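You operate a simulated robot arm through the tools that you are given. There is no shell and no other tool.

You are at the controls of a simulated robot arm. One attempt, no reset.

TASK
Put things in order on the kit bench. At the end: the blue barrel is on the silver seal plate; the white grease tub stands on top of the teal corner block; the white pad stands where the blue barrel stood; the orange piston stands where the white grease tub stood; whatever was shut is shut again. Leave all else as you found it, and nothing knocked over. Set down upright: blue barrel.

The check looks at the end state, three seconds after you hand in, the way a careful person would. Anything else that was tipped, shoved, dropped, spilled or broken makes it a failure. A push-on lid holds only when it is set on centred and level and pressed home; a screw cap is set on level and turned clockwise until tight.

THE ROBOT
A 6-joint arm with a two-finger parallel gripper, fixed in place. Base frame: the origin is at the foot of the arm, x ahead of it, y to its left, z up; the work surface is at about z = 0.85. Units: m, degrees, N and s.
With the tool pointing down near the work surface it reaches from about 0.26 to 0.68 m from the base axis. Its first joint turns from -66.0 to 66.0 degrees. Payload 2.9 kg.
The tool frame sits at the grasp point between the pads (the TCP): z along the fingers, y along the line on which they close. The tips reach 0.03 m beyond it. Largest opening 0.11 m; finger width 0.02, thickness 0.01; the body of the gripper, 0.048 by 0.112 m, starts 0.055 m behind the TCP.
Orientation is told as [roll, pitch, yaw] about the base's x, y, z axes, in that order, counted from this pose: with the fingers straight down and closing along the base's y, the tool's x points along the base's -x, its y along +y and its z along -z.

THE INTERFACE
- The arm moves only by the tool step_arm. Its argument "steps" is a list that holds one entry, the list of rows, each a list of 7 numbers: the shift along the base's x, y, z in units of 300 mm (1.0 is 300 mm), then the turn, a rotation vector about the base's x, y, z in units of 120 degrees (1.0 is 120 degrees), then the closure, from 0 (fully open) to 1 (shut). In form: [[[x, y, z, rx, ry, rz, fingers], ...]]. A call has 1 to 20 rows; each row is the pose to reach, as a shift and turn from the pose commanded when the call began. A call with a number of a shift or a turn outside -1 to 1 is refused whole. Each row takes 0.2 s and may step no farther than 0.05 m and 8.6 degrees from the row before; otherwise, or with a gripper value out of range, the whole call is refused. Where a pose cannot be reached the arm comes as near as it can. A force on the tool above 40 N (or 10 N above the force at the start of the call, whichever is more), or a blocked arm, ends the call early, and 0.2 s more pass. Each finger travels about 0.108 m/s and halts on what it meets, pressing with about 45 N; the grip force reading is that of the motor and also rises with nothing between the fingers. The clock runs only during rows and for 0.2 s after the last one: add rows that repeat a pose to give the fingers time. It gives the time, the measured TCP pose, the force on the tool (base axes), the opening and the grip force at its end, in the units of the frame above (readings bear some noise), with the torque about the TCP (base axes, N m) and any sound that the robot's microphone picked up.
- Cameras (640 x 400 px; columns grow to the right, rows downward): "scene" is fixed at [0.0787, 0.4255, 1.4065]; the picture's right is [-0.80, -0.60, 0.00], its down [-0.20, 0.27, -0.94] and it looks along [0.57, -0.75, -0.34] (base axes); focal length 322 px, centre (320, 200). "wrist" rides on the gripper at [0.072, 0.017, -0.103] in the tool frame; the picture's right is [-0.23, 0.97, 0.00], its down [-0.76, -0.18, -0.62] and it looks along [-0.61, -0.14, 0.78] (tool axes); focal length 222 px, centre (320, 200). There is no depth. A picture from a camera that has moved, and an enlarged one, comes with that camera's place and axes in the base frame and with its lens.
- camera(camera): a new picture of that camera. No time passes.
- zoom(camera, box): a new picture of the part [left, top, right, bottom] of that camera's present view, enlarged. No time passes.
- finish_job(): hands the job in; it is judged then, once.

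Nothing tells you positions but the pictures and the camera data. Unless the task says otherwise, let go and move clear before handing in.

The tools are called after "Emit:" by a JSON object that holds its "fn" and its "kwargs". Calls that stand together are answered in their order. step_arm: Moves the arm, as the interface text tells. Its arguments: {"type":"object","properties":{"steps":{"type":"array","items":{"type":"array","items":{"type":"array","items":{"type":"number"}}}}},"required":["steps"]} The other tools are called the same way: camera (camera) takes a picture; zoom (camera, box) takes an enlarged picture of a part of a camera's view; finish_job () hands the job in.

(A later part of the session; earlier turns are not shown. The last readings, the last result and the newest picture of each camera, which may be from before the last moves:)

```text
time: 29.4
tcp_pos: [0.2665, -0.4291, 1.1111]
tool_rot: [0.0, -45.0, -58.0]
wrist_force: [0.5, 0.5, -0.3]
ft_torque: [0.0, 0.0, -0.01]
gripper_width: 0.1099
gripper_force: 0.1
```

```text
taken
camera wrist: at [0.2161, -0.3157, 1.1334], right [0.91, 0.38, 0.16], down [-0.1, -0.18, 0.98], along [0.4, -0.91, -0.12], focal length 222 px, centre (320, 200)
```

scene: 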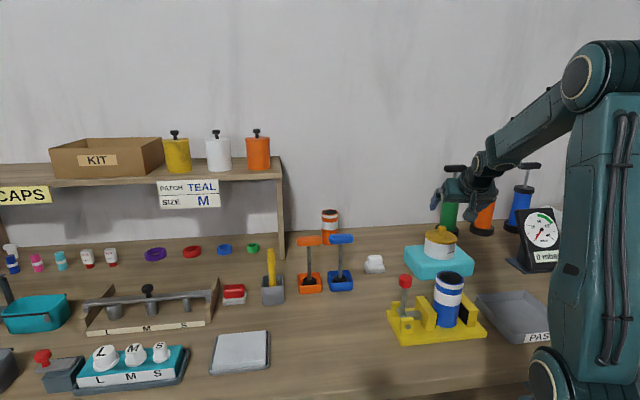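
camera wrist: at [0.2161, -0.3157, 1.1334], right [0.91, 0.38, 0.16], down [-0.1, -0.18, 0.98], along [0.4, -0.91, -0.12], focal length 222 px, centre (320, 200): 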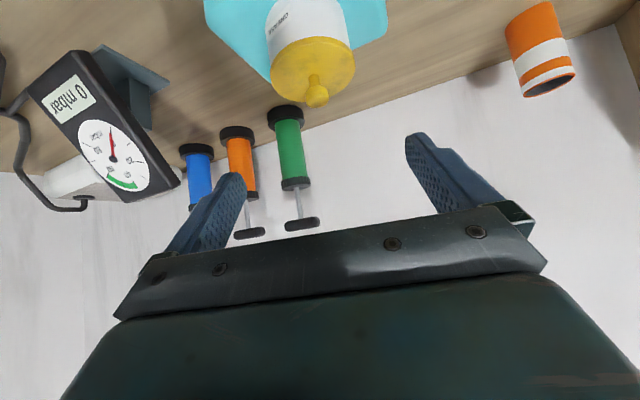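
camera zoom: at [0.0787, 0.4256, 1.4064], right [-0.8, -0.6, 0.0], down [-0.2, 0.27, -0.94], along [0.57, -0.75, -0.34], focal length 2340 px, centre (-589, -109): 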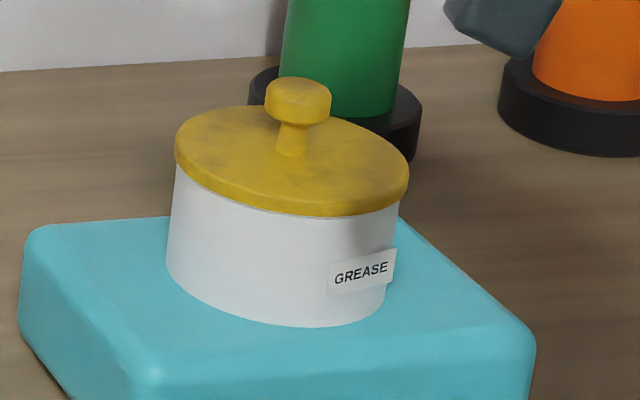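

The lid is seated evenly and the tub looks right. Next is the clamp: I'll level the tool and turn it to yaw +45° so the fingers line up with the lever's pivot axis.

Emit:
{"fn": "step_arm", "kwargs": {"steps": [[[0.02, 0.07, 0.05, 0.053, 0.0331, 0, 0], [0.04, 0.14, 0.1, 0.106, 0.0662, 0, 0], [0.06, 0.21, 0.13, 0.159, 0.0993, 0, 0], [0.08, 0.28, 0.13, 0.212, 0.1325, 0, 0], [0.1, 0.35, 0.13, 0.265, 0.1656, 0, 0], [0.11, 0.43, 0.13, 0.318, 0.1987, 0, 0]]]}}

Emit:
{"fn": "step_arm", "kwargs": {"steps": [[[0, 0.02, 0, 0, 0, 0.066, 0], [0, 0.04, 0, 0, 0, 0.132, 0], [0, 0.06, 0, 0, 0, 0.198, 0], [0, 0.08, 0, 0, 0, 0.264, 0], [0, 0.1, 0, 0, 0, 0.33, 0], [0, 0.12, 0, 0, 0, 0.396, 0], [0, 0.14, 0, 0, 0, 0.462, 0], [0, 0.16, 0, 0, 0, 0.528, 0], [0, 0.18, 0, 0, 0, 0.594, 0], [0, 0.2, 0, 0, 0, 0.66, 0], [0, 0.22, 0, 0, 0, 0.726, 0], [0, 0.24, 0, 0, 0, 0.792, 0], [0, 0.26, 0, 0, 0, 0.858, 0]]]}}

Emit:
{"fn": "camera", "kwargs": {"camera": "wrist"}}

Emit:
{"fn": "camera", "kwargs": {"camera": "scene"}}

```text
time: 30.8
tcp_pos: [0.2979, -0.2998, 1.1489]
tool_rot: [0.0, 0.1, -58.0]
wrist_force: [0.8, -0.2, 0.8]
ft_torque: [0.02, 0.0, -0.04]
gripper_width: 0.1101
gripper_force: 0.1
```

```text
time: 33.6
tcp_pos: [0.3018, -0.2237, 1.1489]
tool_rot: [0.1, 0.0, 45.2]
wrist_force: [0.1, -0.7, 0.5]
ft_torque: [0.0, 0.01, -0.03]
gripper_width: 0.1099
gripper_force: 0.0
```

```text
taken
camera wrist: at [0.238, -0.2642, 1.2525], right [-0.53, 0.85, 0.0], down [0.66, 0.41, 0.62], along [0.53, 0.33, -0.78], focal length 222 px, centre (320, 200)
```

wrist: 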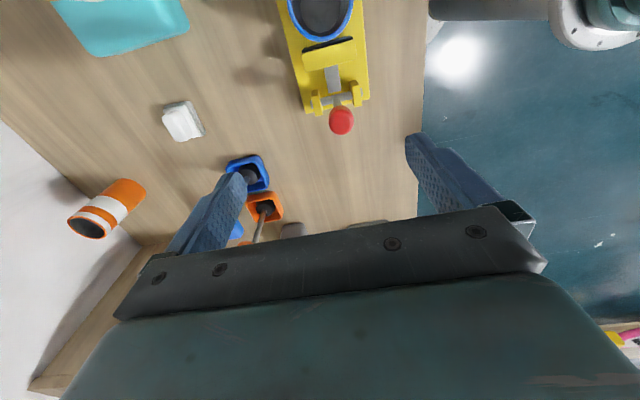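

```text
taken
```

scene: 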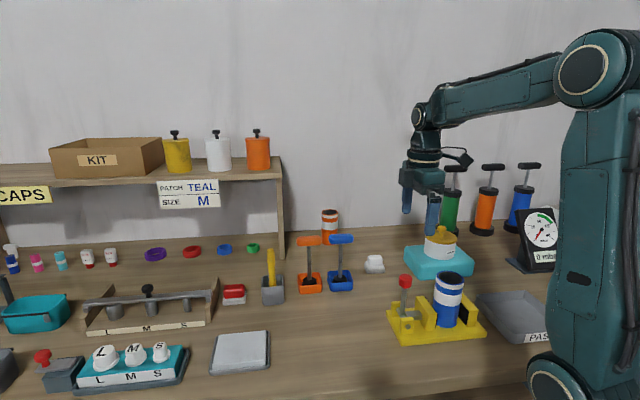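

This wrist view looks right down on the clamp. I'll enlarge it.

Emit:
{"fn": "zoom", "kwargs": {"camera": "wrist", "box": [250, 0, 410, 140]}}

Emit:
{"fn": "zoom", "kwargs": {"camera": "scene", "box": [380, 260, 500, 350]}}

```text
2.86 times, centred on (330, 70) of wrist
camera zoom: at [0.238, -0.2642, 1.2525], right [-0.53, 0.85, 0.0], down [0.66, 0.41, 0.62], along [0.53, 0.33, -0.78], focal length 635 px, centre (291, 571)
```

zoom: 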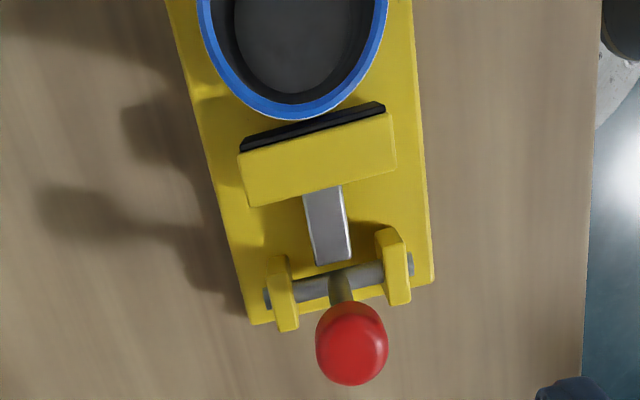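

```text
4.44 times, centred on (440, 305) of scene
camera zoom: at [0.0787, 0.4255, 1.4064], right [-0.8, -0.6, 0.0], down [-0.2, 0.27, -0.94], along [0.57, -0.75, -0.34], focal length 1430 px, centre (-213, -267)
```

zoom: 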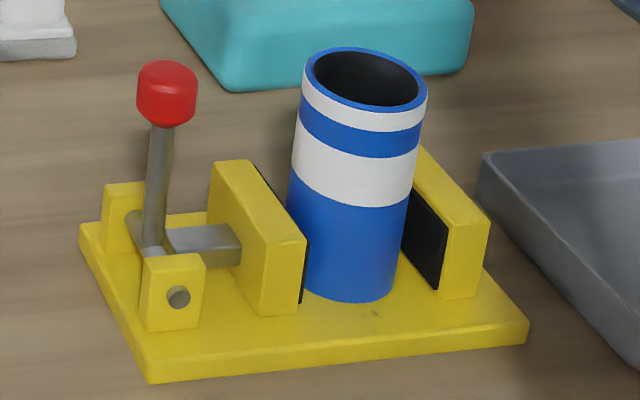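

I need to settle whether the jaws actually grip the barrel. I'll shift back so the camera looks straight down on the barrel and both jaws.

Emit:
{"fn": "step_arm", "kwargs": {"steps": [[[-0.05, -0.04, 0, 0, 0, 0, 0], [-0.11, -0.09, 0, 0, 0, 0, 0], [-0.18, -0.15, 0, 0, 0, 0, 0], [-0.18, -0.15, 0, 0, 0, 0, 0]]]}}

Emit:
{"fn": "camera", "kwargs": {"camera": "wrist"}}

Emit:
{"fn": "zoom", "kwargs": {"camera": "wrist", "box": [240, 30, 420, 170]}}

```text
time: 34.6
tcp_pos: [0.2454, -0.2678, 1.1473]
tool_rot: [0.0, 0.0, 45.0]
wrist_force: [-0.3, -0.5, -0.2]
ft_torque: [0.02, -0.01, 0.0]
gripper_width: 0.1101
gripper_force: 0.0
```

```text
taken
camera wrist: at [0.1833, -0.3082, 1.2507], right [-0.53, 0.85, 0.0], down [0.66, 0.41, 0.62], along [0.53, 0.33, -0.78], focal length 222 px, centre (320, 200)
```

wrist: 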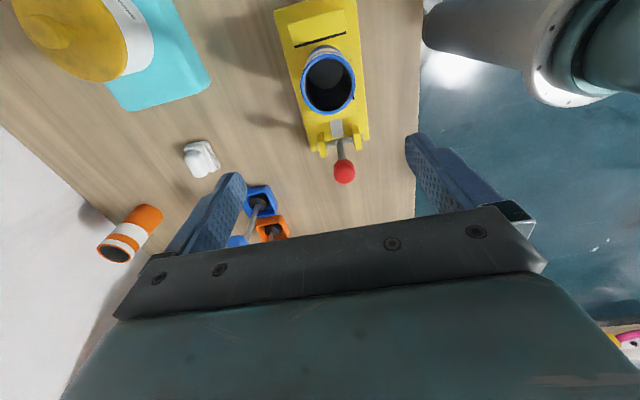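

```text
2.86 times, centred on (330, 100) of wrist
camera zoom: at [0.1833, -0.3082, 1.2507], right [-0.53, 0.85, 0.0], down [0.66, 0.41, 0.62], along [0.53, 0.33, -0.78], focal length 635 px, centre (291, 486)
```

zoom: 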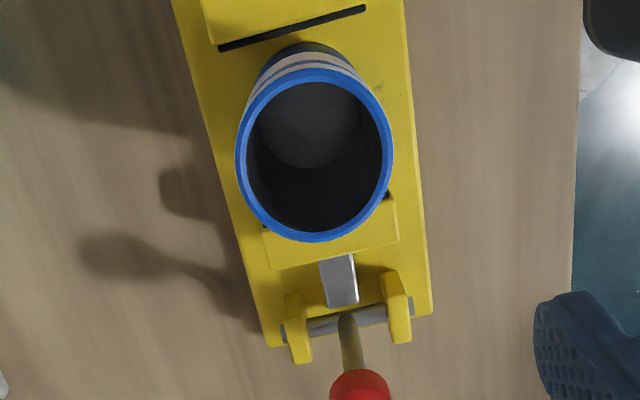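

The jaws are about 77 mm apart and the barrel is about 57 mm wide, with roughly 1 cm of gap on each side. So the clamp is open and the lever can stay as it is. The barrel can be lifted straight out with fingers on the sides away from the jaws, so I'll move above it.

Emit:
{"fn": "step_arm", "kwargs": {"steps": [[[-0.035, -0.002, 0, 0, 0, 0, 0], [-0.069, -0.004, -0.05, 0, 0, 0, 0], [-0.069, -0.004, -0.17, 0, 0, 0, 0], [-0.069, -0.004, -0.3, 0, 0, 0, 0], [-0.069, -0.004, -0.4, 0, 0, 0, 0], [-0.069, -0.004, -0.4, 0, 0, 0, 0]]]}}

Emit:
{"fn": "camera", "kwargs": {"camera": "wrist"}}

Emit:
{"fn": "zoom", "kwargs": {"camera": "scene", "box": [370, 210, 530, 350]}}

```text
time: 36.0
tcp_pos: [0.2239, -0.2692, 1.029]
tool_rot: [0.0, 0.0, 45.1]
wrist_force: [0.2, 0.4, -0.2]
ft_torque: [-0.03, 0.0, -0.01]
gripper_width: 0.1099
gripper_force: 0.0
```

```text
taken
camera wrist: at [0.1618, -0.3083, 1.1326], right [-0.53, 0.85, 0.0], down [0.66, 0.41, 0.62], along [0.53, 0.33, -0.78], focal length 222 px, centre (320, 200)
```

wrist: 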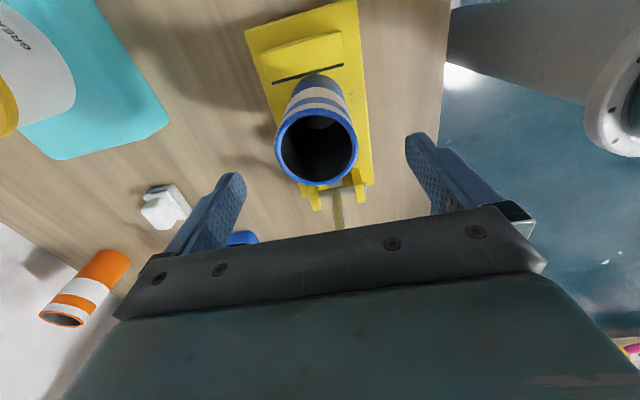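

```text
2.86 times, centred on (450, 280) of scene
camera zoom: at [0.0787, 0.4255, 1.4065], right [-0.8, -0.6, 0.0], down [-0.2, 0.27, -0.94], along [0.57, -0.75, -0.34], focal length 919 px, centre (-51, -29)
```

zoom: 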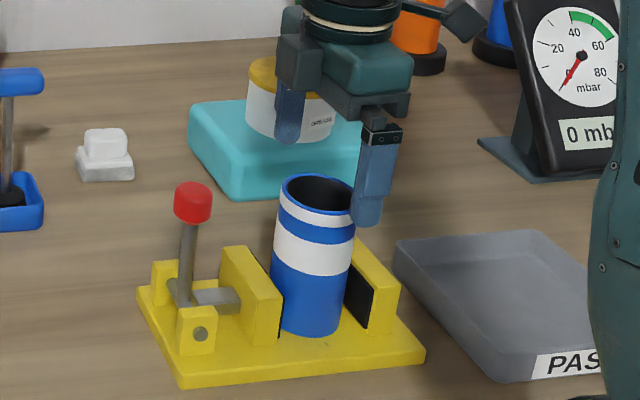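

The barrel sits between the open fingers, about 3 mm off along the clamp axis. I'll correct that and descend to grip height.

Emit:
{"fn": "step_arm", "kwargs": {"steps": [[[0.007, 0.007, -0.06, 0, 0, 0, 0], [0.007, 0.007, -0.13, 0, 0, 0, 0], [0.007, 0.007, -0.2, 0, 0, 0, 0], [0.007, 0.007, -0.25, 0, 0, 0, 0], [0.007, 0.007, -0.28, 0, 0, 0, 0], [0.007, 0.007, -0.28, 0, 0, 0, 0]]]}}

Emit:
{"fn": "zoom", "kwargs": {"camera": "scene", "box": [370, 210, 530, 350]}}

Emit:
{"fn": "camera", "kwargs": {"camera": "wrist"}}

```text
time: 37.4
tcp_pos: [0.2259, -0.2659, 0.9472]
tool_rot: [0.0, 0.0, 45.0]
wrist_force: [0.5, -0.1, 0.2]
ft_torque: [0.01, -0.01, 0.01]
gripper_width: 0.11
gripper_force: 0.1
```

```text
2.86 times, centred on (450, 280) of scene
camera zoom: at [0.0787, 0.4255, 1.4065], right [-0.8, -0.6, 0.0], down [-0.2, 0.27, -0.94], along [0.57, -0.75, -0.34], focal length 919 px, centre (-51, -29)
```

zoom: 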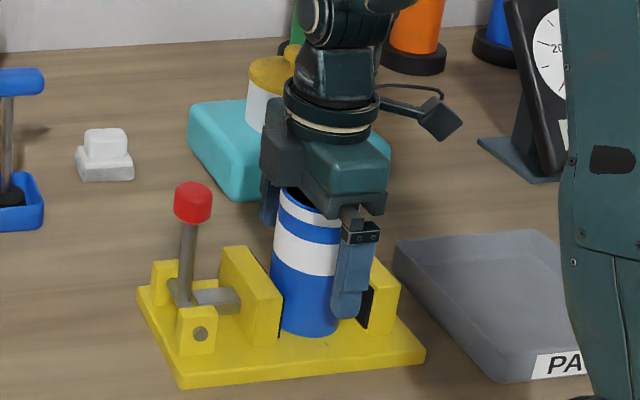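

```text
taken
camera wrist: at [0.1642, -0.3062, 1.0498], right [-0.53, 0.85, 0.0], down [0.66, 0.41, 0.62], along [0.53, 0.33, -0.78], focal length 222 px, centre (320, 200)
```

wrist: 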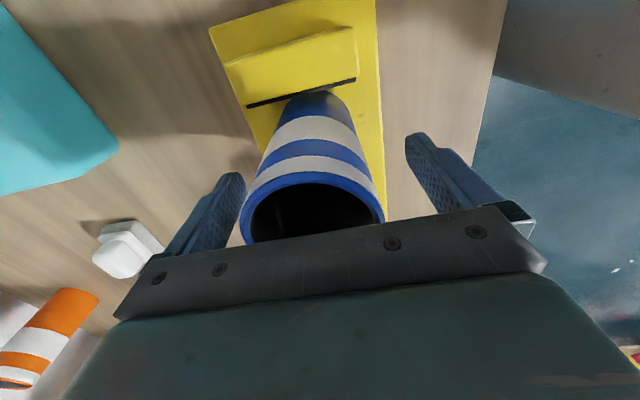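

The fingers straddle the barrel with the body clear of its rim. I'll close on it.

Emit:
{"fn": "step_arm", "kwargs": {"steps": [[[0, 0, 0, 0, 0, 0, 0.2], [0, 0, 0, 0, 0, 0, 0.35], [0, 0, 0, 0, 0, 0, 0.43], [0, 0, 0, 0, 0, 0, 0.5], [0, 0, 0, 0, 0, 0, 0.65], [0, 0, 0, 0, 0, 0, 0.75], [0, 0, 0, 0, 0, 0, 0.75]]]}}

Emit:
{"fn": "camera", "kwargs": {"camera": "wrist"}}

Emit:
{"fn": "zoom", "kwargs": {"camera": "scene", "box": [370, 210, 530, 350]}}

```text
time: 39.0
tcp_pos: [0.2259, -0.2665, 0.9458]
tool_rot: [0.0, 0.0, 45.1]
wrist_force: [0.3, -1.1, 0.6]
ft_torque: [-0.02, -0.01, 0.02]
gripper_width: 0.057
gripper_force: 45.1
```

```text
taken
camera wrist: at [0.1643, -0.3063, 1.05], right [-0.53, 0.85, 0.0], down [0.66, 0.41, 0.62], along [0.53, 0.33, -0.78], focal length 222 px, centre (320, 200)
```

wrist: 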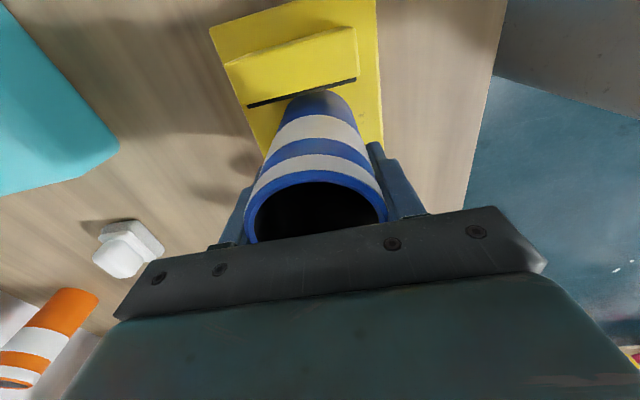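

```text
2.86 times, centred on (450, 280) of scene
camera zoom: at [0.0788, 0.4255, 1.4065], right [-0.8, -0.6, 0.0], down [-0.2, 0.27, -0.94], along [0.57, -0.75, -0.34], focal length 919 px, centre (-51, -29)
```

zoom: 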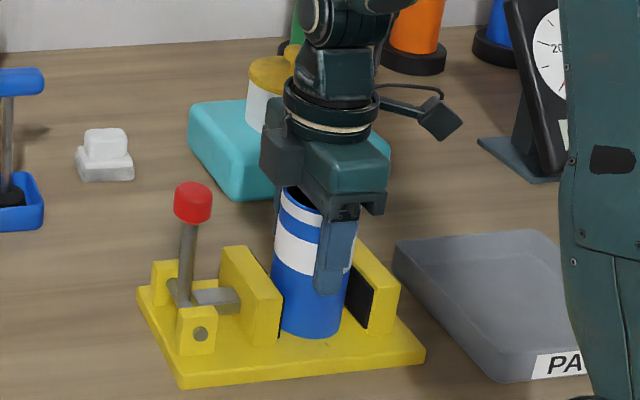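

The grip reads 0.057 m, matching the barrel. I'll lift it straight up out of the clamp.

Emit:
{"fn": "step_arm", "kwargs": {"steps": [[[0, 0, 0.03, 0, 0, 0, 0.75], [0, 0, 0.09, 0, 0, 0, 0.75], [0, 0, 0.18, 0, 0, 0, 0.75], [0, 0, 0.29, 0, 0, 0, 0.75], [0, 0, 0.4, 0, 0, 0, 0.75], [0, 0, 0.5, 0, 0, 0, 0.75], [0, 0, 0.63, 0, 0, 0, 0.75], [0, 0, 0.63, 0, 0, 0, 0.75]]]}}

Emit:
{"fn": "camera", "kwargs": {"camera": "scene"}}

Emit:
{"fn": "zoom", "kwargs": {"camera": "scene", "box": [370, 210, 530, 350]}}

```text
time: 40.8
tcp_pos: [0.2279, -0.2676, 1.1351]
tool_rot: [0.0, 0.0, 45.0]
wrist_force: [0.4, -0.7, -2.0]
ft_torque: [-0.03, -0.03, 0.05]
gripper_width: 0.0569
gripper_force: 44.8
```

```text
taken
```

scene: 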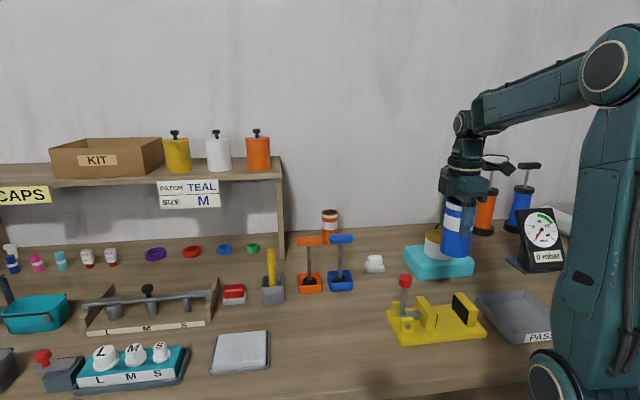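

```text
2.86 times, centred on (450, 280) of scene
camera zoom: at [0.0788, 0.4255, 1.4065], right [-0.8, -0.6, 0.0], down [-0.2, 0.27, -0.94], along [0.57, -0.75, -0.34], focal length 919 px, centre (-51, -29)
```

zoom: 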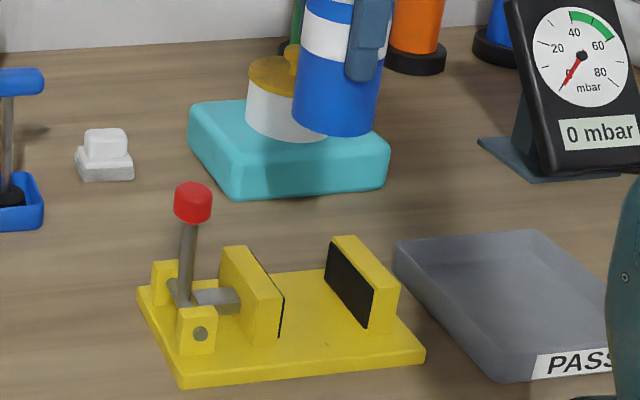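

The barrel is out and the fixture hasn't moved. I'll carry it to above the silver plate.

Emit:
{"fn": "step_arm", "kwargs": {"steps": [[[0.06, 0.07, 0, 0, 0, 0, 0.75], [0.15, 0.165, 0, 0, 0, 0, 0.75], [0.25, 0.275, 0, 0, 0, 0, 0.75], [0.35, 0.385, 0, 0, 0, 0, 0.75], [0.45, 0.495, 0, 0, 0, 0, 0.75], [0.533, 0.593, 0, 0, 0, 0, 0.75]]]}}

Emit:
{"fn": "step_arm", "kwargs": {"steps": [[[0.08, 0.09, 0, 0, 0, 0, 0.75], [0.18, 0.2, 0, 0, 0, 0, 0.75], [0.28, 0.31, 0, 0, 0, 0, 0.75], [0.38, 0.42, 0, 0, 0, 0, 0.75], [0.47, 0.52, 0, 0, 0, 0, 0.75], [0.54, 0.592, 0, 0, 0, 0, 0.75], [0.54, 0.592, 0, 0, 0, 0, 0.75]]]}}

Emit:
{"fn": "camera", "kwargs": {"camera": "wrist"}}

Emit:
{"fn": "camera", "kwargs": {"camera": "scene"}}

```text
time: 42.2
tcp_pos: [0.3863, -0.0911, 1.1342]
tool_rot: [0.1, 0.0, 45.0]
wrist_force: [0.2, 0.3, -1.2]
ft_torque: [-0.02, 0.03, -0.01]
gripper_width: 0.0569
gripper_force: 45.0
```

```text
time: 43.8
tcp_pos: [0.5481, 0.0884, 1.1326]
tool_rot: [-0.1, -0.1, 45.0]
wrist_force: [0.5, -0.6, -1.5]
ft_torque: [0.02, -0.02, -0.03]
gripper_width: 0.057
gripper_force: 45.3
```

```text
taken
camera wrist: at [0.4861, 0.0495, 1.2356], right [-0.53, 0.85, 0.0], down [0.66, 0.41, 0.62], along [0.53, 0.33, -0.78], focal length 222 px, centre (320, 200)
```

wrist: 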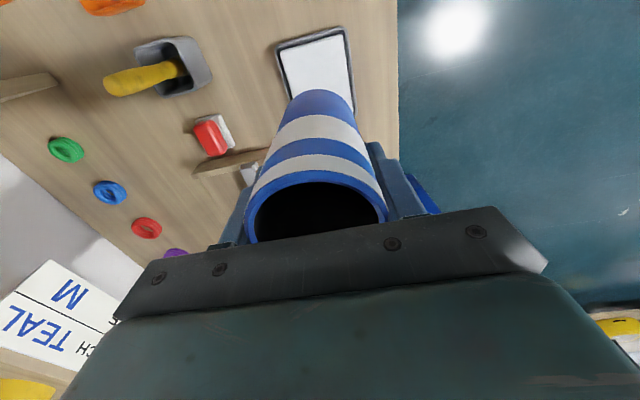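

```text
taken
```

scene: 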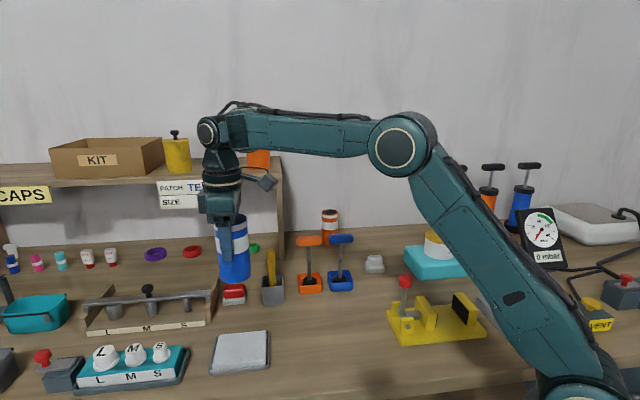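

The barrel hangs over the plate centre. I'll lower it to just above the surface and check alignment.

Emit:
{"fn": "step_arm", "kwargs": {"steps": [[[0.006, 0, -0.1, 0, 0, 0, 0.75], [0.006, 0, -0.22, 0, 0, 0, 0.75], [0.006, 0, -0.34, 0, 0, 0, 0.75], [0.006, 0, -0.44, 0, 0, 0, 0.75], [0.006, 0, -0.5, 0, 0, 0, 0.75], [0.006, 0, -0.54, 0, 0, 0, 0.75], [0.006, 0, -0.54, 0, 0, 0, 0.75]]]}}

Emit:
{"fn": "camera", "kwargs": {"camera": "wrist"}}

Emit:
{"fn": "zoom", "kwargs": {"camera": "scene", "box": [180, 270, 320, 390]}}

```text
time: 45.4
tcp_pos: [0.5515, 0.0886, 0.973]
tool_rot: [0.0, 0.1, 45.0]
wrist_force: [0.2, -0.8, -2.5]
ft_torque: [-0.01, -0.01, 0.02]
gripper_width: 0.0567
gripper_force: 44.8
```

```text
taken
camera wrist: at [0.4885, 0.0495, 1.076], right [-0.53, 0.85, 0.0], down [0.66, 0.41, 0.62], along [0.53, 0.33, -0.78], focal length 222 px, centre (320, 200)
```

wrist: 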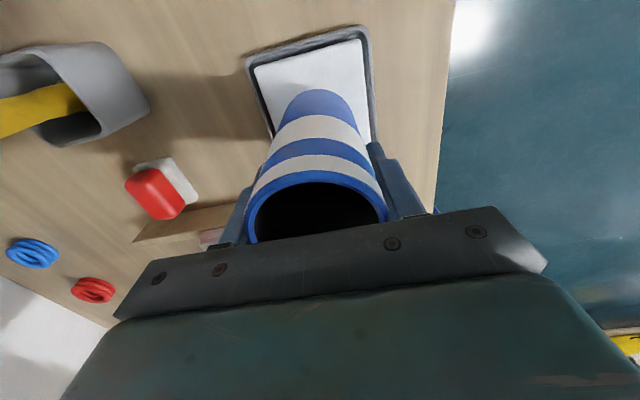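

```text
3.33 times, centred on (250, 330) of scene
camera zoom: at [0.0788, 0.4255, 1.4064], right [-0.8, -0.6, 0.0], down [-0.2, 0.27, -0.94], along [0.57, -0.75, -0.34], focal length 1072 px, centre (553, -233)
```

zoom: 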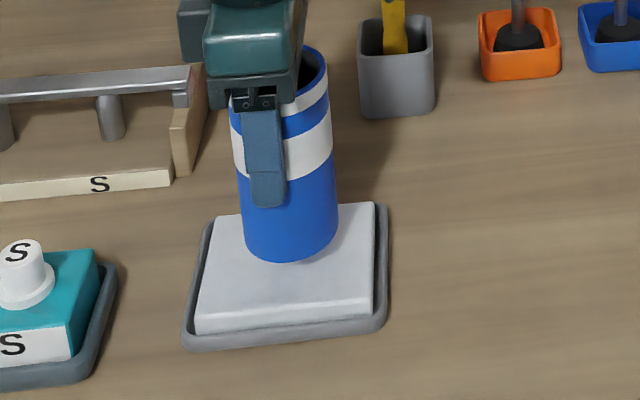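

The barrel is centred over the slab with roughly 2 cm to go. I'll lower gently in stages.

Emit:
{"fn": "step_arm", "kwargs": {"steps": [[[0, 0, -0.02, 0, 0, 0, 0.75], [0, 0, -0.04, 0, 0, 0, 0.75], [0, 0, -0.05, 0, 0, 0, 0.75], [0, 0, -0.053, 0, 0, 0, 0.75]]]}}

Emit:
{"fn": "zoom", "kwargs": {"camera": "scene", "box": [180, 270, 320, 390]}}

```text
time: 46.4
tcp_pos: [0.5518, 0.09, 0.9567]
tool_rot: [-0.1, 0.1, 45.0]
wrist_force: [-0.1, 0.1, -1.6]
ft_torque: [0.0, 0.0, 0.01]
gripper_width: 0.0569
gripper_force: 45.3
```

```text
3.33 times, centred on (250, 330) of scene
camera zoom: at [0.0788, 0.4255, 1.4064], right [-0.8, -0.6, 0.0], down [-0.2, 0.27, -0.94], along [0.57, -0.75, -0.34], focal length 1072 px, centre (553, -233)
```

zoom: 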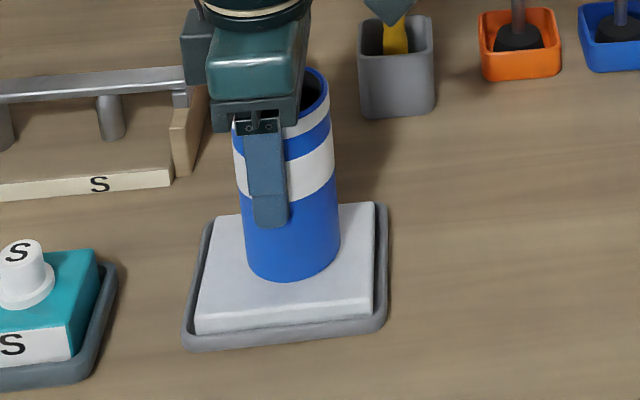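

Emit:
{"fn": "step_arm", "kwargs": {"steps": [[[0, 0, -0.004, 0, 0, 0, 0.75], [0, 0, -0.008, 0, 0, 0, 0.75], [0, 0, -0.012, 0, 0, 0, 0.75], [0, 0, -0.016, 0, 0, 0, 0.75]]]}}

```text
time: 47.4
tcp_pos: [0.5501, 0.0897, 0.9513]
tool_rot: [0.1, 0.1, 45.0]
wrist_force: [-0.2, 0.0, -1.1]
ft_torque: [0.01, -0.02, 0.05]
gripper_width: 0.0567
gripper_force: 44.8
```

Emit:
{"fn": "step_arm", "kwargs": {"steps": [[[0, 0, -0.003, 0, 0, 0, 0.75], [0, 0, -0.006, 0, 0, 0, 0.75], [0, 0, -0.009, 0, 0, 0, 0.75]]]}}

```text
time: 48.2
tcp_pos: [0.5506, 0.0891, 0.9524]
tool_rot: [0.0, -0.1, 45.0]
wrist_force: [-5.2, -2.1, 17.5]
ft_torque: [-0.34, 0.63, 0.01]
gripper_width: 0.0569
gripper_force: 45.3
```

Contact with the plate, at about 17 N. I'll ease off slightly and then release.

Emit:
{"fn": "step_arm", "kwargs": {"steps": [[[0, 0, 0.003, 0, 0, 0, 0.75], [0, 0, 0.004, 0, 0, 0, 0.75]]]}}

Emit:
{"fn": "zoom", "kwargs": {"camera": "scene", "box": [180, 270, 320, 390]}}

```text
time: 48.8
tcp_pos: [0.5512, 0.0895, 0.9514]
tool_rot: [0.1, -0.1, 45.0]
wrist_force: [-3.5, -3.4, 16.0]
ft_torque: [-0.4, 0.45, -0.07]
gripper_width: 0.0568
gripper_force: 45.6
```

```text
3.33 times, centred on (250, 330) of scene
camera zoom: at [0.0784, 0.4254, 1.4065], right [-0.8, -0.6, 0.0], down [-0.2, 0.27, -0.94], along [0.57, -0.75, -0.34], focal length 1072 px, centre (553, -233)
```

zoom: 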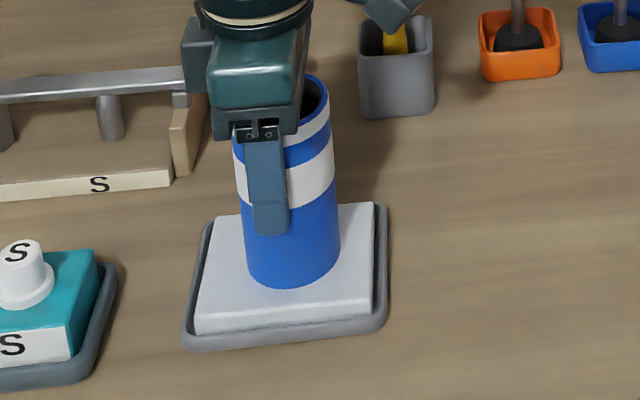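

Emit:
{"fn": "step_arm", "kwargs": {"steps": [[[0, 0, 0.003, 0, 0, 0, 0.75], [0, 0, 0.006, 0, 0, 0, 0.75], [0, 0, 0.006, 0, 0, 0, 0.75]]]}}

```text
time: 49.6
tcp_pos: [0.5491, 0.0883, 0.9526]
tool_rot: [0.0, 0.1, 45.0]
wrist_force: [-0.1, 0.4, -0.9]
ft_torque: [0.04, -0.01, 0.0]
gripper_width: 0.0566
gripper_force: 45.0
```

Emit:
{"fn": "step_arm", "kwargs": {"steps": [[[0, 0, -0.002, 0, 0, 0, 0.75], [0, 0, -0.002, 0, 0, 0, 0.6], [0, 0, -0.002, 0, 0, 0, 0.4], [0, 0, -0.002, 0, 0, 0, 0.2], [0, 0, -0.002, 0, 0, 0, 0], [0, 0, -0.002, 0, 0, 0, 0], [0, 0, -0.002, 0, 0, 0, 0]]]}}

Emit:
{"fn": "zoom", "kwargs": {"camera": "scene", "box": [180, 270, 320, 390]}}

Emit:
{"fn": "camera", "kwargs": {"camera": "wrist"}}

```text
time: 51.2
tcp_pos: [0.5498, 0.0884, 0.9519]
tool_rot: [-0.1, 0.0, 45.0]
wrist_force: [0.4, -0.4, -0.2]
ft_torque: [-0.01, 0.03, -0.01]
gripper_width: 0.1102
gripper_force: 0.1
```

```text
3.33 times, centred on (250, 330) of scene
camera zoom: at [0.0787, 0.4255, 1.4065], right [-0.8, -0.6, 0.0], down [-0.2, 0.27, -0.94], along [0.57, -0.75, -0.34], focal length 1072 px, centre (553, -233)
```

zoom: 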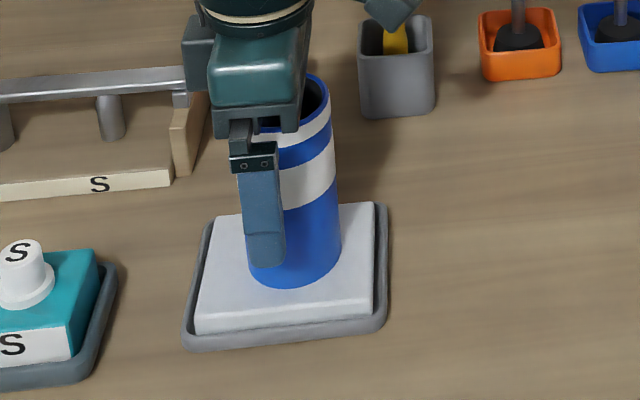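

```text
taken
camera wrist: at [0.4883, 0.0493, 1.0559], right [-0.53, 0.85, 0.0], down [0.66, 0.41, 0.62], along [0.53, 0.33, -0.78], focal length 222 px, centre (320, 200)
```

wrist: 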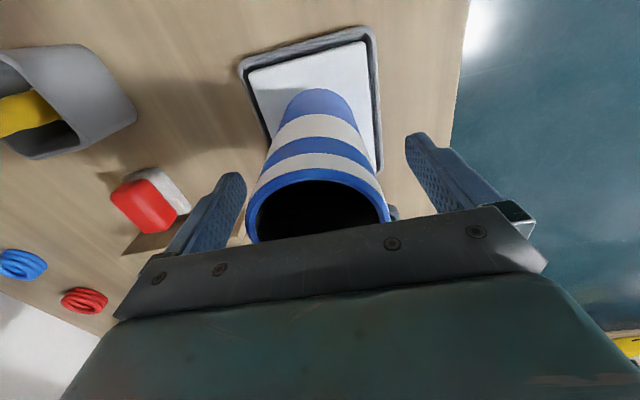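

The barrel stands upright on the silver plate. I'll lift clear and go to the white pad.

Emit:
{"fn": "step_arm", "kwargs": {"steps": [[[0, 0, 0.05, 0, 0, 0, 0], [0, 0, 0.15, 0, 0, 0, 0], [0, 0, 0.28, 0, 0, 0, 0], [0, 0, 0.42, 0, 0, 0, 0], [0, 0, 0.55, 0, 0, 0, 0], [0, 0, 0.65, 0, 0, 0, 0], [-0.03, -0.12, 0.65, 0, 0, 0, 0], [-0.06, -0.26, 0.65, 0, 0, 0, 0], [-0.09, -0.4, 0.65, 0, 0, 0, 0], [-0.12, -0.54, 0.65, 0, 0, 0, 0], [-0.14, -0.68, 0.65, 0, 0, 0, 0], [-0.16, -0.8, 0.65, 0, 0, 0, 0]]]}}

Emit:
{"fn": "step_arm", "kwargs": {"steps": [[[-0.01, -0.12, 0, 0, 0, 0, 0], [-0.02, -0.26, 0, 0, 0, 0, 0], [-0.03, -0.4, 0, 0, 0, 0, 0], [-0.045, -0.54, 0, 0, 0, 0, 0], [-0.06, -0.68, -0.05, 0, 0, 0, 0], [-0.063, -0.8, -0.15, 0, 0, 0, 0], [-0.063, -0.8, -0.2, 0, 0, 0, 0]]]}}

Emit:
{"fn": "camera", "kwargs": {"camera": "wrist"}}

Emit:
{"fn": "camera", "kwargs": {"camera": "scene"}}

```text
time: 53.8
tcp_pos: [0.5004, -0.154, 1.1487]
tool_rot: [-0.1, 0.0, 45.1]
wrist_force: [0.0, 0.2, 0.0]
ft_torque: [0.02, 0.01, 0.01]
gripper_width: 0.11
gripper_force: 0.0
```

```text
time: 55.4
tcp_pos: [0.4851, -0.3951, 1.087]
tool_rot: [-0.1, 0.0, 45.1]
wrist_force: [0.6, -0.8, 0.8]
ft_torque: [0.02, -0.01, -0.02]
gripper_width: 0.1099
gripper_force: 0.1
```

```text
taken
camera wrist: at [0.4237, -0.434, 1.1904], right [-0.53, 0.85, 0.0], down [0.66, 0.41, 0.62], along [0.53, 0.33, -0.78], focal length 222 px, centre (320, 200)
```

wrist: 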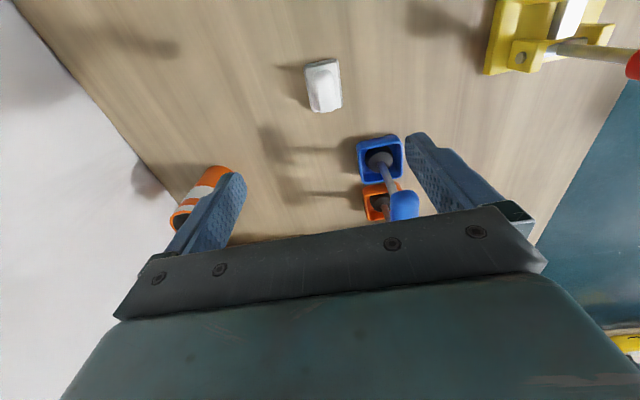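

```text
taken
```

scene: 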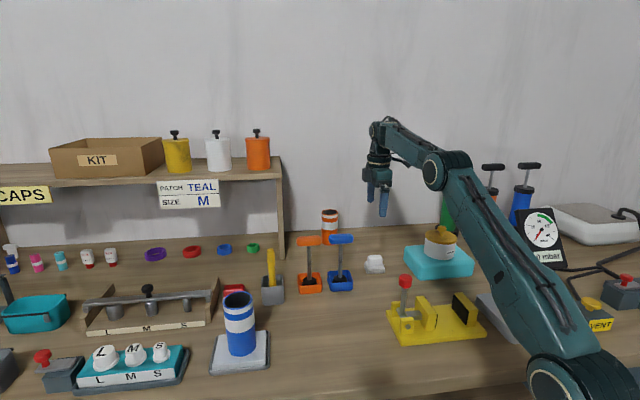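

Emit:
{"fn": "zoom", "kwargs": {"camera": "wrist", "box": [270, 40, 380, 130]}}

Emit:
{"fn": "zoom", "kwargs": {"camera": "scene", "box": [345, 240, 405, 285]}}

```text
4.44 times, centred on (325, 85) of wrist
camera zoom: at [0.4237, -0.434, 1.1904], right [-0.53, 0.85, 0.0], down [0.66, 0.41, 0.62], along [0.53, 0.33, -0.78], focal length 987 px, centre (298, 711)
```

zoom: 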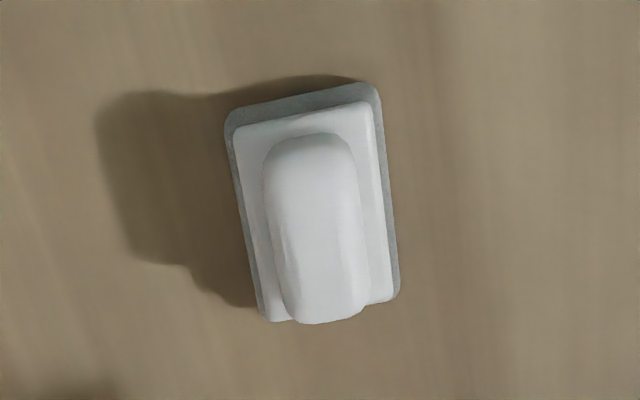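

```text
8.89 times, centred on (375, 262) of scene
camera zoom: at [0.0788, 0.4255, 1.4064], right [-0.8, -0.6, 0.0], down [-0.2, 0.27, -0.94], along [0.57, -0.75, -0.34], focal length 2860 px, centre (-169, -356)
```

zoom: 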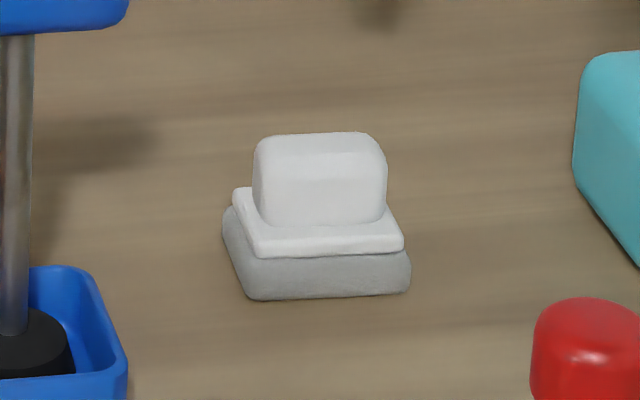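

The white pad is a flat base with a ridge handle aligned with the bench direction, centred about (0.480, -0.392). I'll descend part-way, straddling the handle, and check.

Emit:
{"fn": "step_arm", "kwargs": {"steps": [[[-0.017, 0.0117, -0.08, 0, 0, 0, 0.1], [-0.017, 0.0117, -0.2, 0, 0, 0, 0.2], [-0.017, 0.0117, -0.32, 0, 0, 0, 0.3], [-0.017, 0.0117, -0.42, 0, 0, 0, 0.4], [-0.017, 0.0117, -0.48, 0, 0, 0, 0.4], [-0.017, 0.0117, -0.48, 0, 0, 0, 0.4]]]}}

Emit:
{"fn": "camera", "kwargs": {"camera": "wrist"}}

Emit:
{"fn": "zoom", "kwargs": {"camera": "scene", "box": [330, 220, 420, 290]}}

```text
time: 56.8
tcp_pos: [0.479, -0.3879, 0.9446]
tool_rot: [-0.1, 0.0, 45.0]
wrist_force: [0.7, -0.2, 0.0]
ft_torque: [-0.02, -0.01, 0.0]
gripper_width: 0.0662
gripper_force: 0.1
```

```text
taken
camera wrist: at [0.417, -0.4289, 1.0483], right [-0.53, 0.85, 0.0], down [0.66, 0.41, 0.62], along [0.53, 0.33, -0.78], focal length 222 px, centre (320, 200)
```

wrist: 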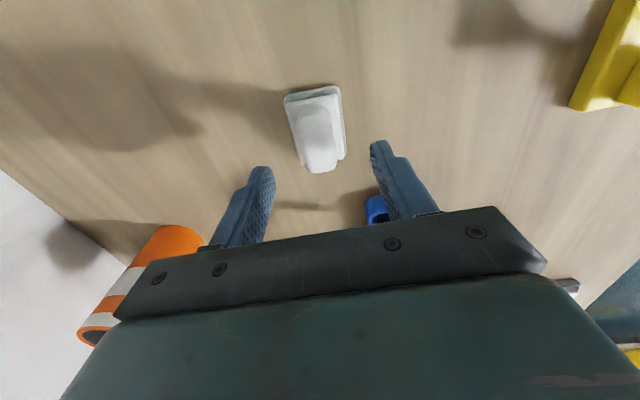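

```text
5.71 times, centred on (375, 255) of scene
camera zoom: at [0.0787, 0.4255, 1.4065], right [-0.8, -0.6, 0.0], down [-0.2, 0.27, -0.94], along [0.57, -0.75, -0.34], focal length 1839 px, centre (6, -114)
```

zoom: 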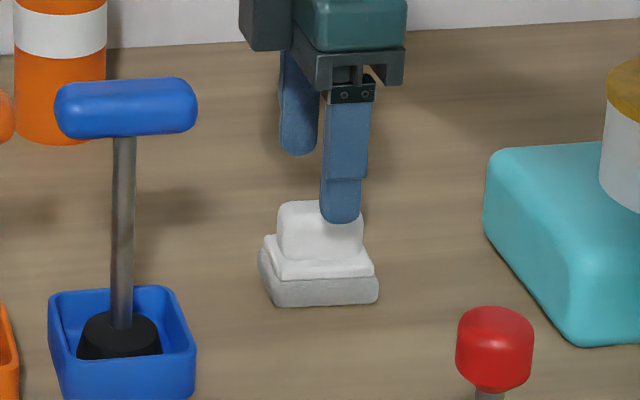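

Emit:
{"fn": "zoom", "kwargs": {"camera": "wrist", "box": [230, 70, 410, 210]}}

```text
2.86 times, centred on (320, 140) of wrist
camera zoom: at [0.417, -0.4289, 1.0483], right [-0.53, 0.85, 0.0], down [0.66, 0.41, 0.62], along [0.53, 0.33, -0.78], focal length 635 px, centre (320, 371)
```

zoom: 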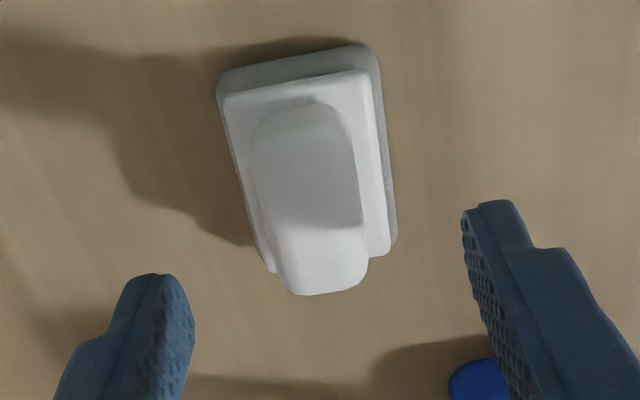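

The handle is between the fingertips, about 5 mm off. I'll correct that, go down beside the handle and close.

Emit:
{"fn": "step_arm", "kwargs": {"steps": [[[-0.003, -0.0177, -0.01, 0, 0, 0, 0.4], [-0.003, -0.0177, -0.05, 0, 0, 0, 0.4], [-0.003, -0.0177, -0.09, 0, 0, 0, 0.4], [-0.003, -0.0177, -0.12, 0, 0, 0, 0.4], [-0.003, -0.0177, -0.1287, 0, 0, 0, 0.4], [-0.003, -0.0177, -0.1287, 0, 0, 0, 0.4]]]}}

Emit:
{"fn": "camera", "kwargs": {"camera": "wrist"}}

Emit:
{"fn": "zoom", "kwargs": {"camera": "scene", "box": [330, 220, 420, 290]}}

```text
time: 58.2
tcp_pos: [0.477, -0.3931, 0.9029]
tool_rot: [0.0, 0.0, 45.0]
wrist_force: [-0.2, 0.0, -0.4]
ft_torque: [0.01, -0.01, -0.02]
gripper_width: 0.0661
gripper_force: 0.0
```

```text
taken
camera wrist: at [0.4152, -0.4325, 1.0066], right [-0.53, 0.85, 0.0], down [0.66, 0.41, 0.62], along [0.53, 0.33, -0.78], focal length 222 px, centre (320, 200)
```

wrist: 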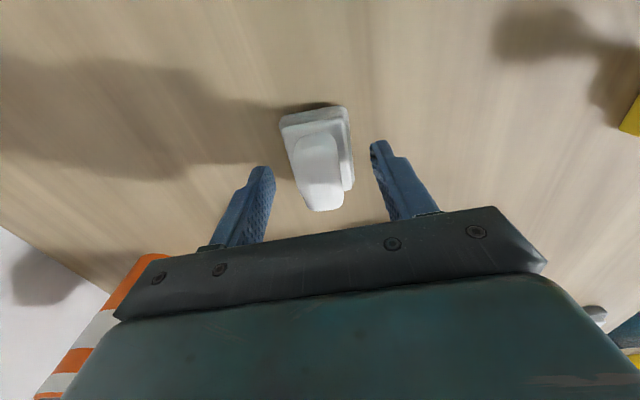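

```text
5.71 times, centred on (375, 255) of scene
camera zoom: at [0.0787, 0.4255, 1.4065], right [-0.8, -0.6, 0.0], down [-0.2, 0.27, -0.94], along [0.57, -0.75, -0.34], focal length 1839 px, centre (6, -114)
```

zoom: 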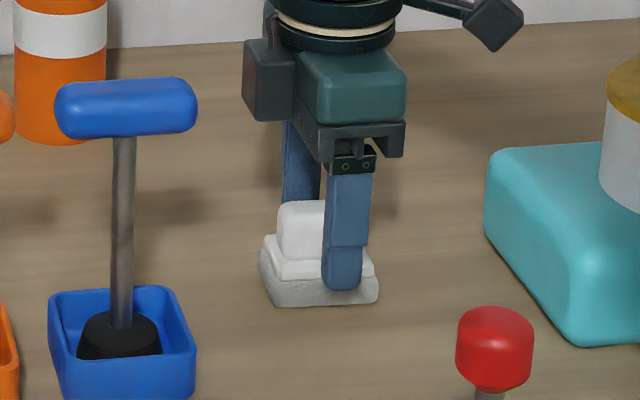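

I'll raise 3 mm so the tips clear the base step, then close on the handle.

Emit:
{"fn": "step_arm", "kwargs": {"steps": [[[0.006, 0.006, 0.01, 0, 0, 0, 0.4], [0.006, 0.006, 0.01, 0, 0, 0, 0.5], [0.006, 0.006, 0.01, 0, 0, 0, 0.6], [0.006, 0.006, 0.01, 0, 0, 0, 0.7], [0.006, 0.006, 0.01, 0, 0, 0, 0.8], [0.006, 0.006, 0.01, 0, 0, 0, 0.9], [0.006, 0.006, 0.01, 0, 0, 0, 0.9]]]}}

Emit:
{"fn": "camera", "kwargs": {"camera": "wrist"}}

Emit:
{"fn": "zoom", "kwargs": {"camera": "scene", "box": [330, 220, 420, 290]}}

```text
time: 59.8
tcp_pos: [0.4798, -0.3903, 0.9071]
tool_rot: [-0.1, 0.0, 45.0]
wrist_force: [-0.7, 1.1, 2.7]
ft_torque: [-0.05, -0.02, -0.04]
gripper_width: 0.0251
gripper_force: 44.3
```

```text
taken
camera wrist: at [0.4168, -0.4303, 1.0103], right [-0.53, 0.85, 0.0], down [0.66, 0.41, 0.62], along [0.53, 0.33, -0.78], focal length 222 px, centre (320, 200)
```

wrist: 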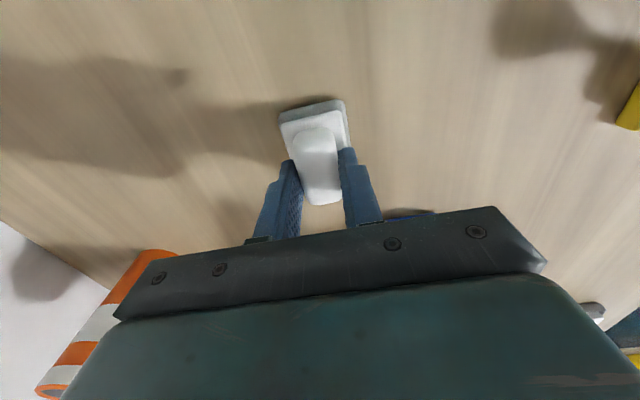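

```text
5.71 times, centred on (375, 255) of scene
camera zoom: at [0.0787, 0.4256, 1.4064], right [-0.8, -0.6, 0.0], down [-0.2, 0.27, -0.94], along [0.57, -0.75, -0.34], focal length 1839 px, centre (6, -114)
```

zoom: 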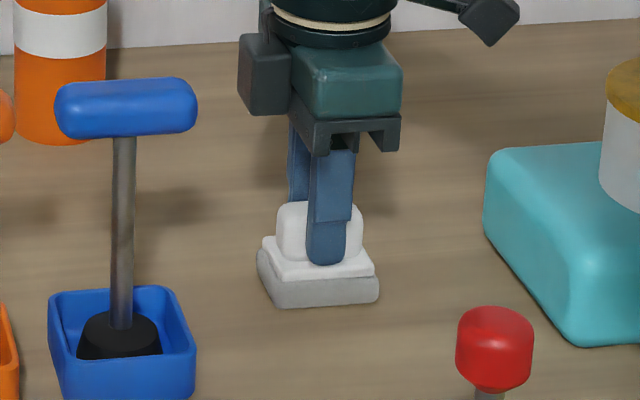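

The handle is gripped at 25 mm. I'll lift the pad and carry it over to the clamp.

Emit:
{"fn": "step_arm", "kwargs": {"steps": [[[0, 0, 0.03, 0, 0, 0, 0.9], [0, 0, 0.12, 0, 0, 0, 0.9], [0, 0, 0.24, 0, 0, 0, 0.9], [0, 0, 0.38, 0, 0, 0, 0.9], [0, 0, 0.52, 0, 0, 0, 0.9], [0, 0, 0.6, 0, 0, 0, 0.9], [-0.08, 0.04, 0.6, 0, 0, 0, 0.9], [-0.2, 0.1, 0.6, 0, 0, 0, 0.9], [-0.33, 0.16, 0.6, 0, 0, 0, 0.9], [-0.46, 0.22, 0.6, 0, 0, 0, 0.9], [-0.59, 0.28, 0.6, 0, 0, 0, 0.9], [-0.72, 0.34, 0.6, 0, 0, 0, 0.9], [-0.8, 0.38, 0.6, 0, 0, 0, 0.9], [-0.84, 0.4, 0.6, 0, 0, 0, 0.9], [-0.84, 0.4, 0.6, 0, 0, 0, 0.9]]]}}

Emit:
{"fn": "camera", "kwargs": {"camera": "wrist"}}

Emit:
{"fn": "camera", "kwargs": {"camera": "scene"}}

```text
time: 63.0
tcp_pos: [0.2264, -0.2723, 1.0872]
tool_rot: [-0.1, 0.0, 44.9]
wrist_force: [-0.3, -1.0, -2.0]
ft_torque: [0.04, -0.01, 0.01]
gripper_width: 0.0249
gripper_force: 45.0
```

```text
taken
camera wrist: at [0.1644, -0.3134, 1.191], right [-0.53, 0.85, 0.0], down [0.66, 0.41, 0.62], along [0.53, 0.33, -0.78], focal length 222 px, centre (320, 200)
```

wrist: 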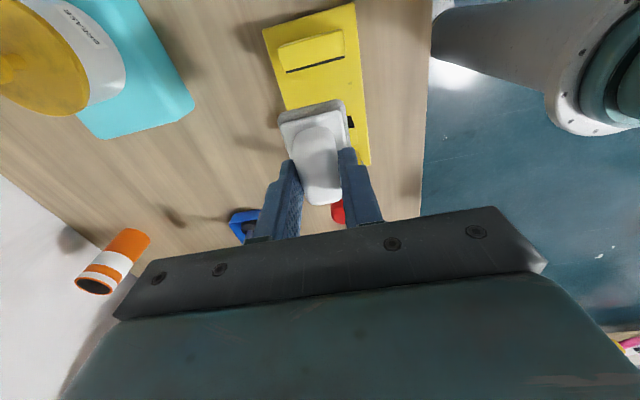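

```text
taken
```

scene: 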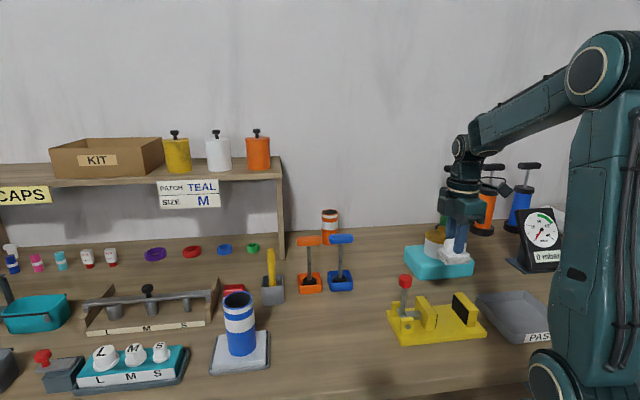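

Emit:
{"fn": "zoom", "kwargs": {"camera": "wrist", "box": [220, 0, 420, 170]}}

Emit:
{"fn": "zoom", "kwargs": {"camera": "scene", "box": [370, 230, 510, 350]}}

```text
2.35 times, centred on (320, 85) of wrist
camera zoom: at [0.1644, -0.3134, 1.191], right [-0.53, 0.85, 0.0], down [0.66, 0.41, 0.62], along [0.53, 0.33, -0.78], focal length 523 px, centre (320, 471)
```

zoom: 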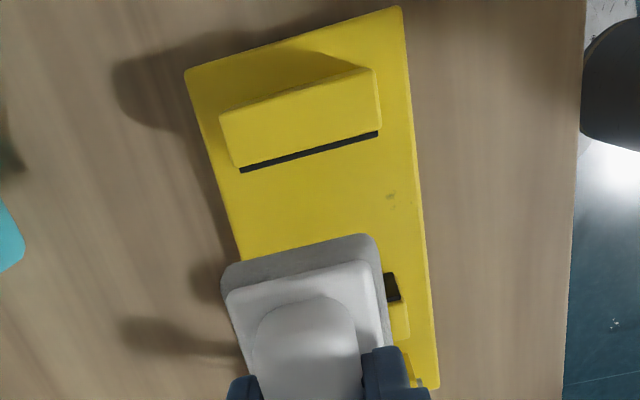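

```text
3.33 times, centred on (440, 290) of scene
camera zoom: at [0.0787, 0.4255, 1.4065], right [-0.8, -0.6, 0.0], down [-0.2, 0.27, -0.94], along [0.57, -0.75, -0.34], focal length 1072 px, centre (-80, -100)
```

zoom: 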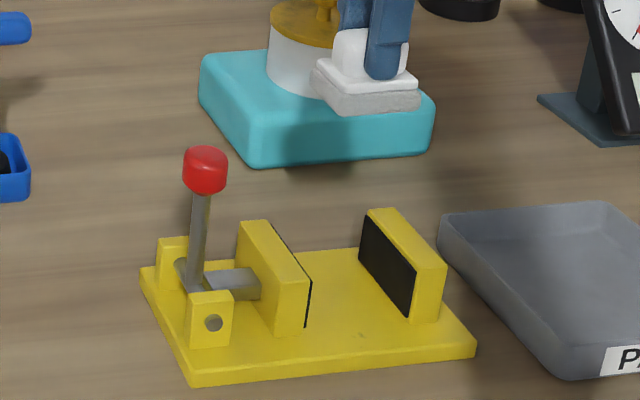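

The pad lines up with the gap, with about 8 mm to spare at each jaw after a small correction. I'll lower it between the jaws.

Emit:
{"fn": "step_arm", "kwargs": {"steps": [[[0, 0.012, -0.05, 0, 0, 0, 0.9], [0, 0.012, -0.15, 0, 0, 0, 0.9], [0, 0.012, -0.25, 0, 0, 0, 0.9], [0, 0.012, -0.33, 0, 0, 0, 0.9], [0, 0.012, -0.39, 0, 0, 0, 0.9], [0, 0.012, -0.39, 0, 0, 0, 0.9]]]}}

Emit:
{"fn": "zoom", "kwargs": {"camera": "scene", "box": [370, 230, 510, 350]}}

Emit:
{"fn": "zoom", "kwargs": {"camera": "wrist", "box": [220, 20, 420, 190]}}

```text
time: 64.4
tcp_pos: [0.227, -0.2697, 0.9683]
tool_rot: [0.1, 0.0, 45.0]
wrist_force: [-0.3, -1.1, 0.0]
ft_torque: [-0.01, 0.02, -0.03]
gripper_width: 0.0248
gripper_force: 45.0
```

```text
3.33 times, centred on (440, 290) of scene
camera zoom: at [0.0788, 0.4255, 1.4065], right [-0.8, -0.6, 0.0], down [-0.2, 0.27, -0.94], along [0.57, -0.75, -0.34], focal length 1072 px, centre (-80, -100)
```

zoom: 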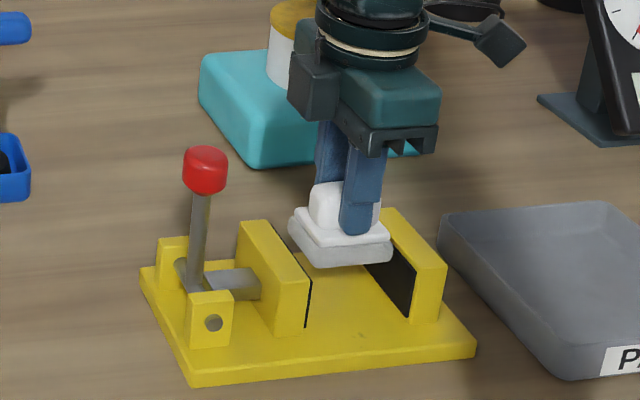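

```text
2.35 times, centred on (320, 105) of wrist
camera zoom: at [0.1644, -0.3093, 1.0714], right [-0.53, 0.85, 0.0], down [0.66, 0.41, 0.62], along [0.53, 0.33, -0.78], focal length 523 px, centre (320, 424)
```

zoom: 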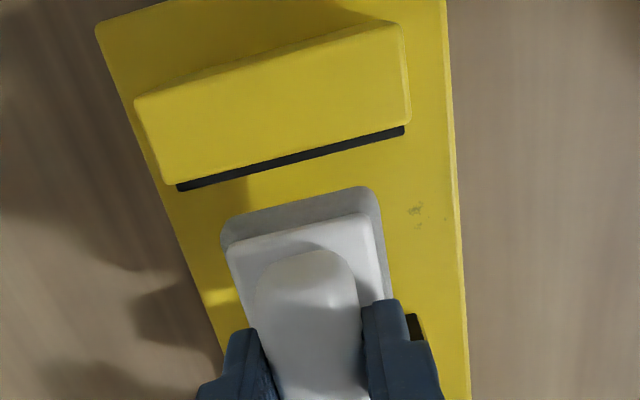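

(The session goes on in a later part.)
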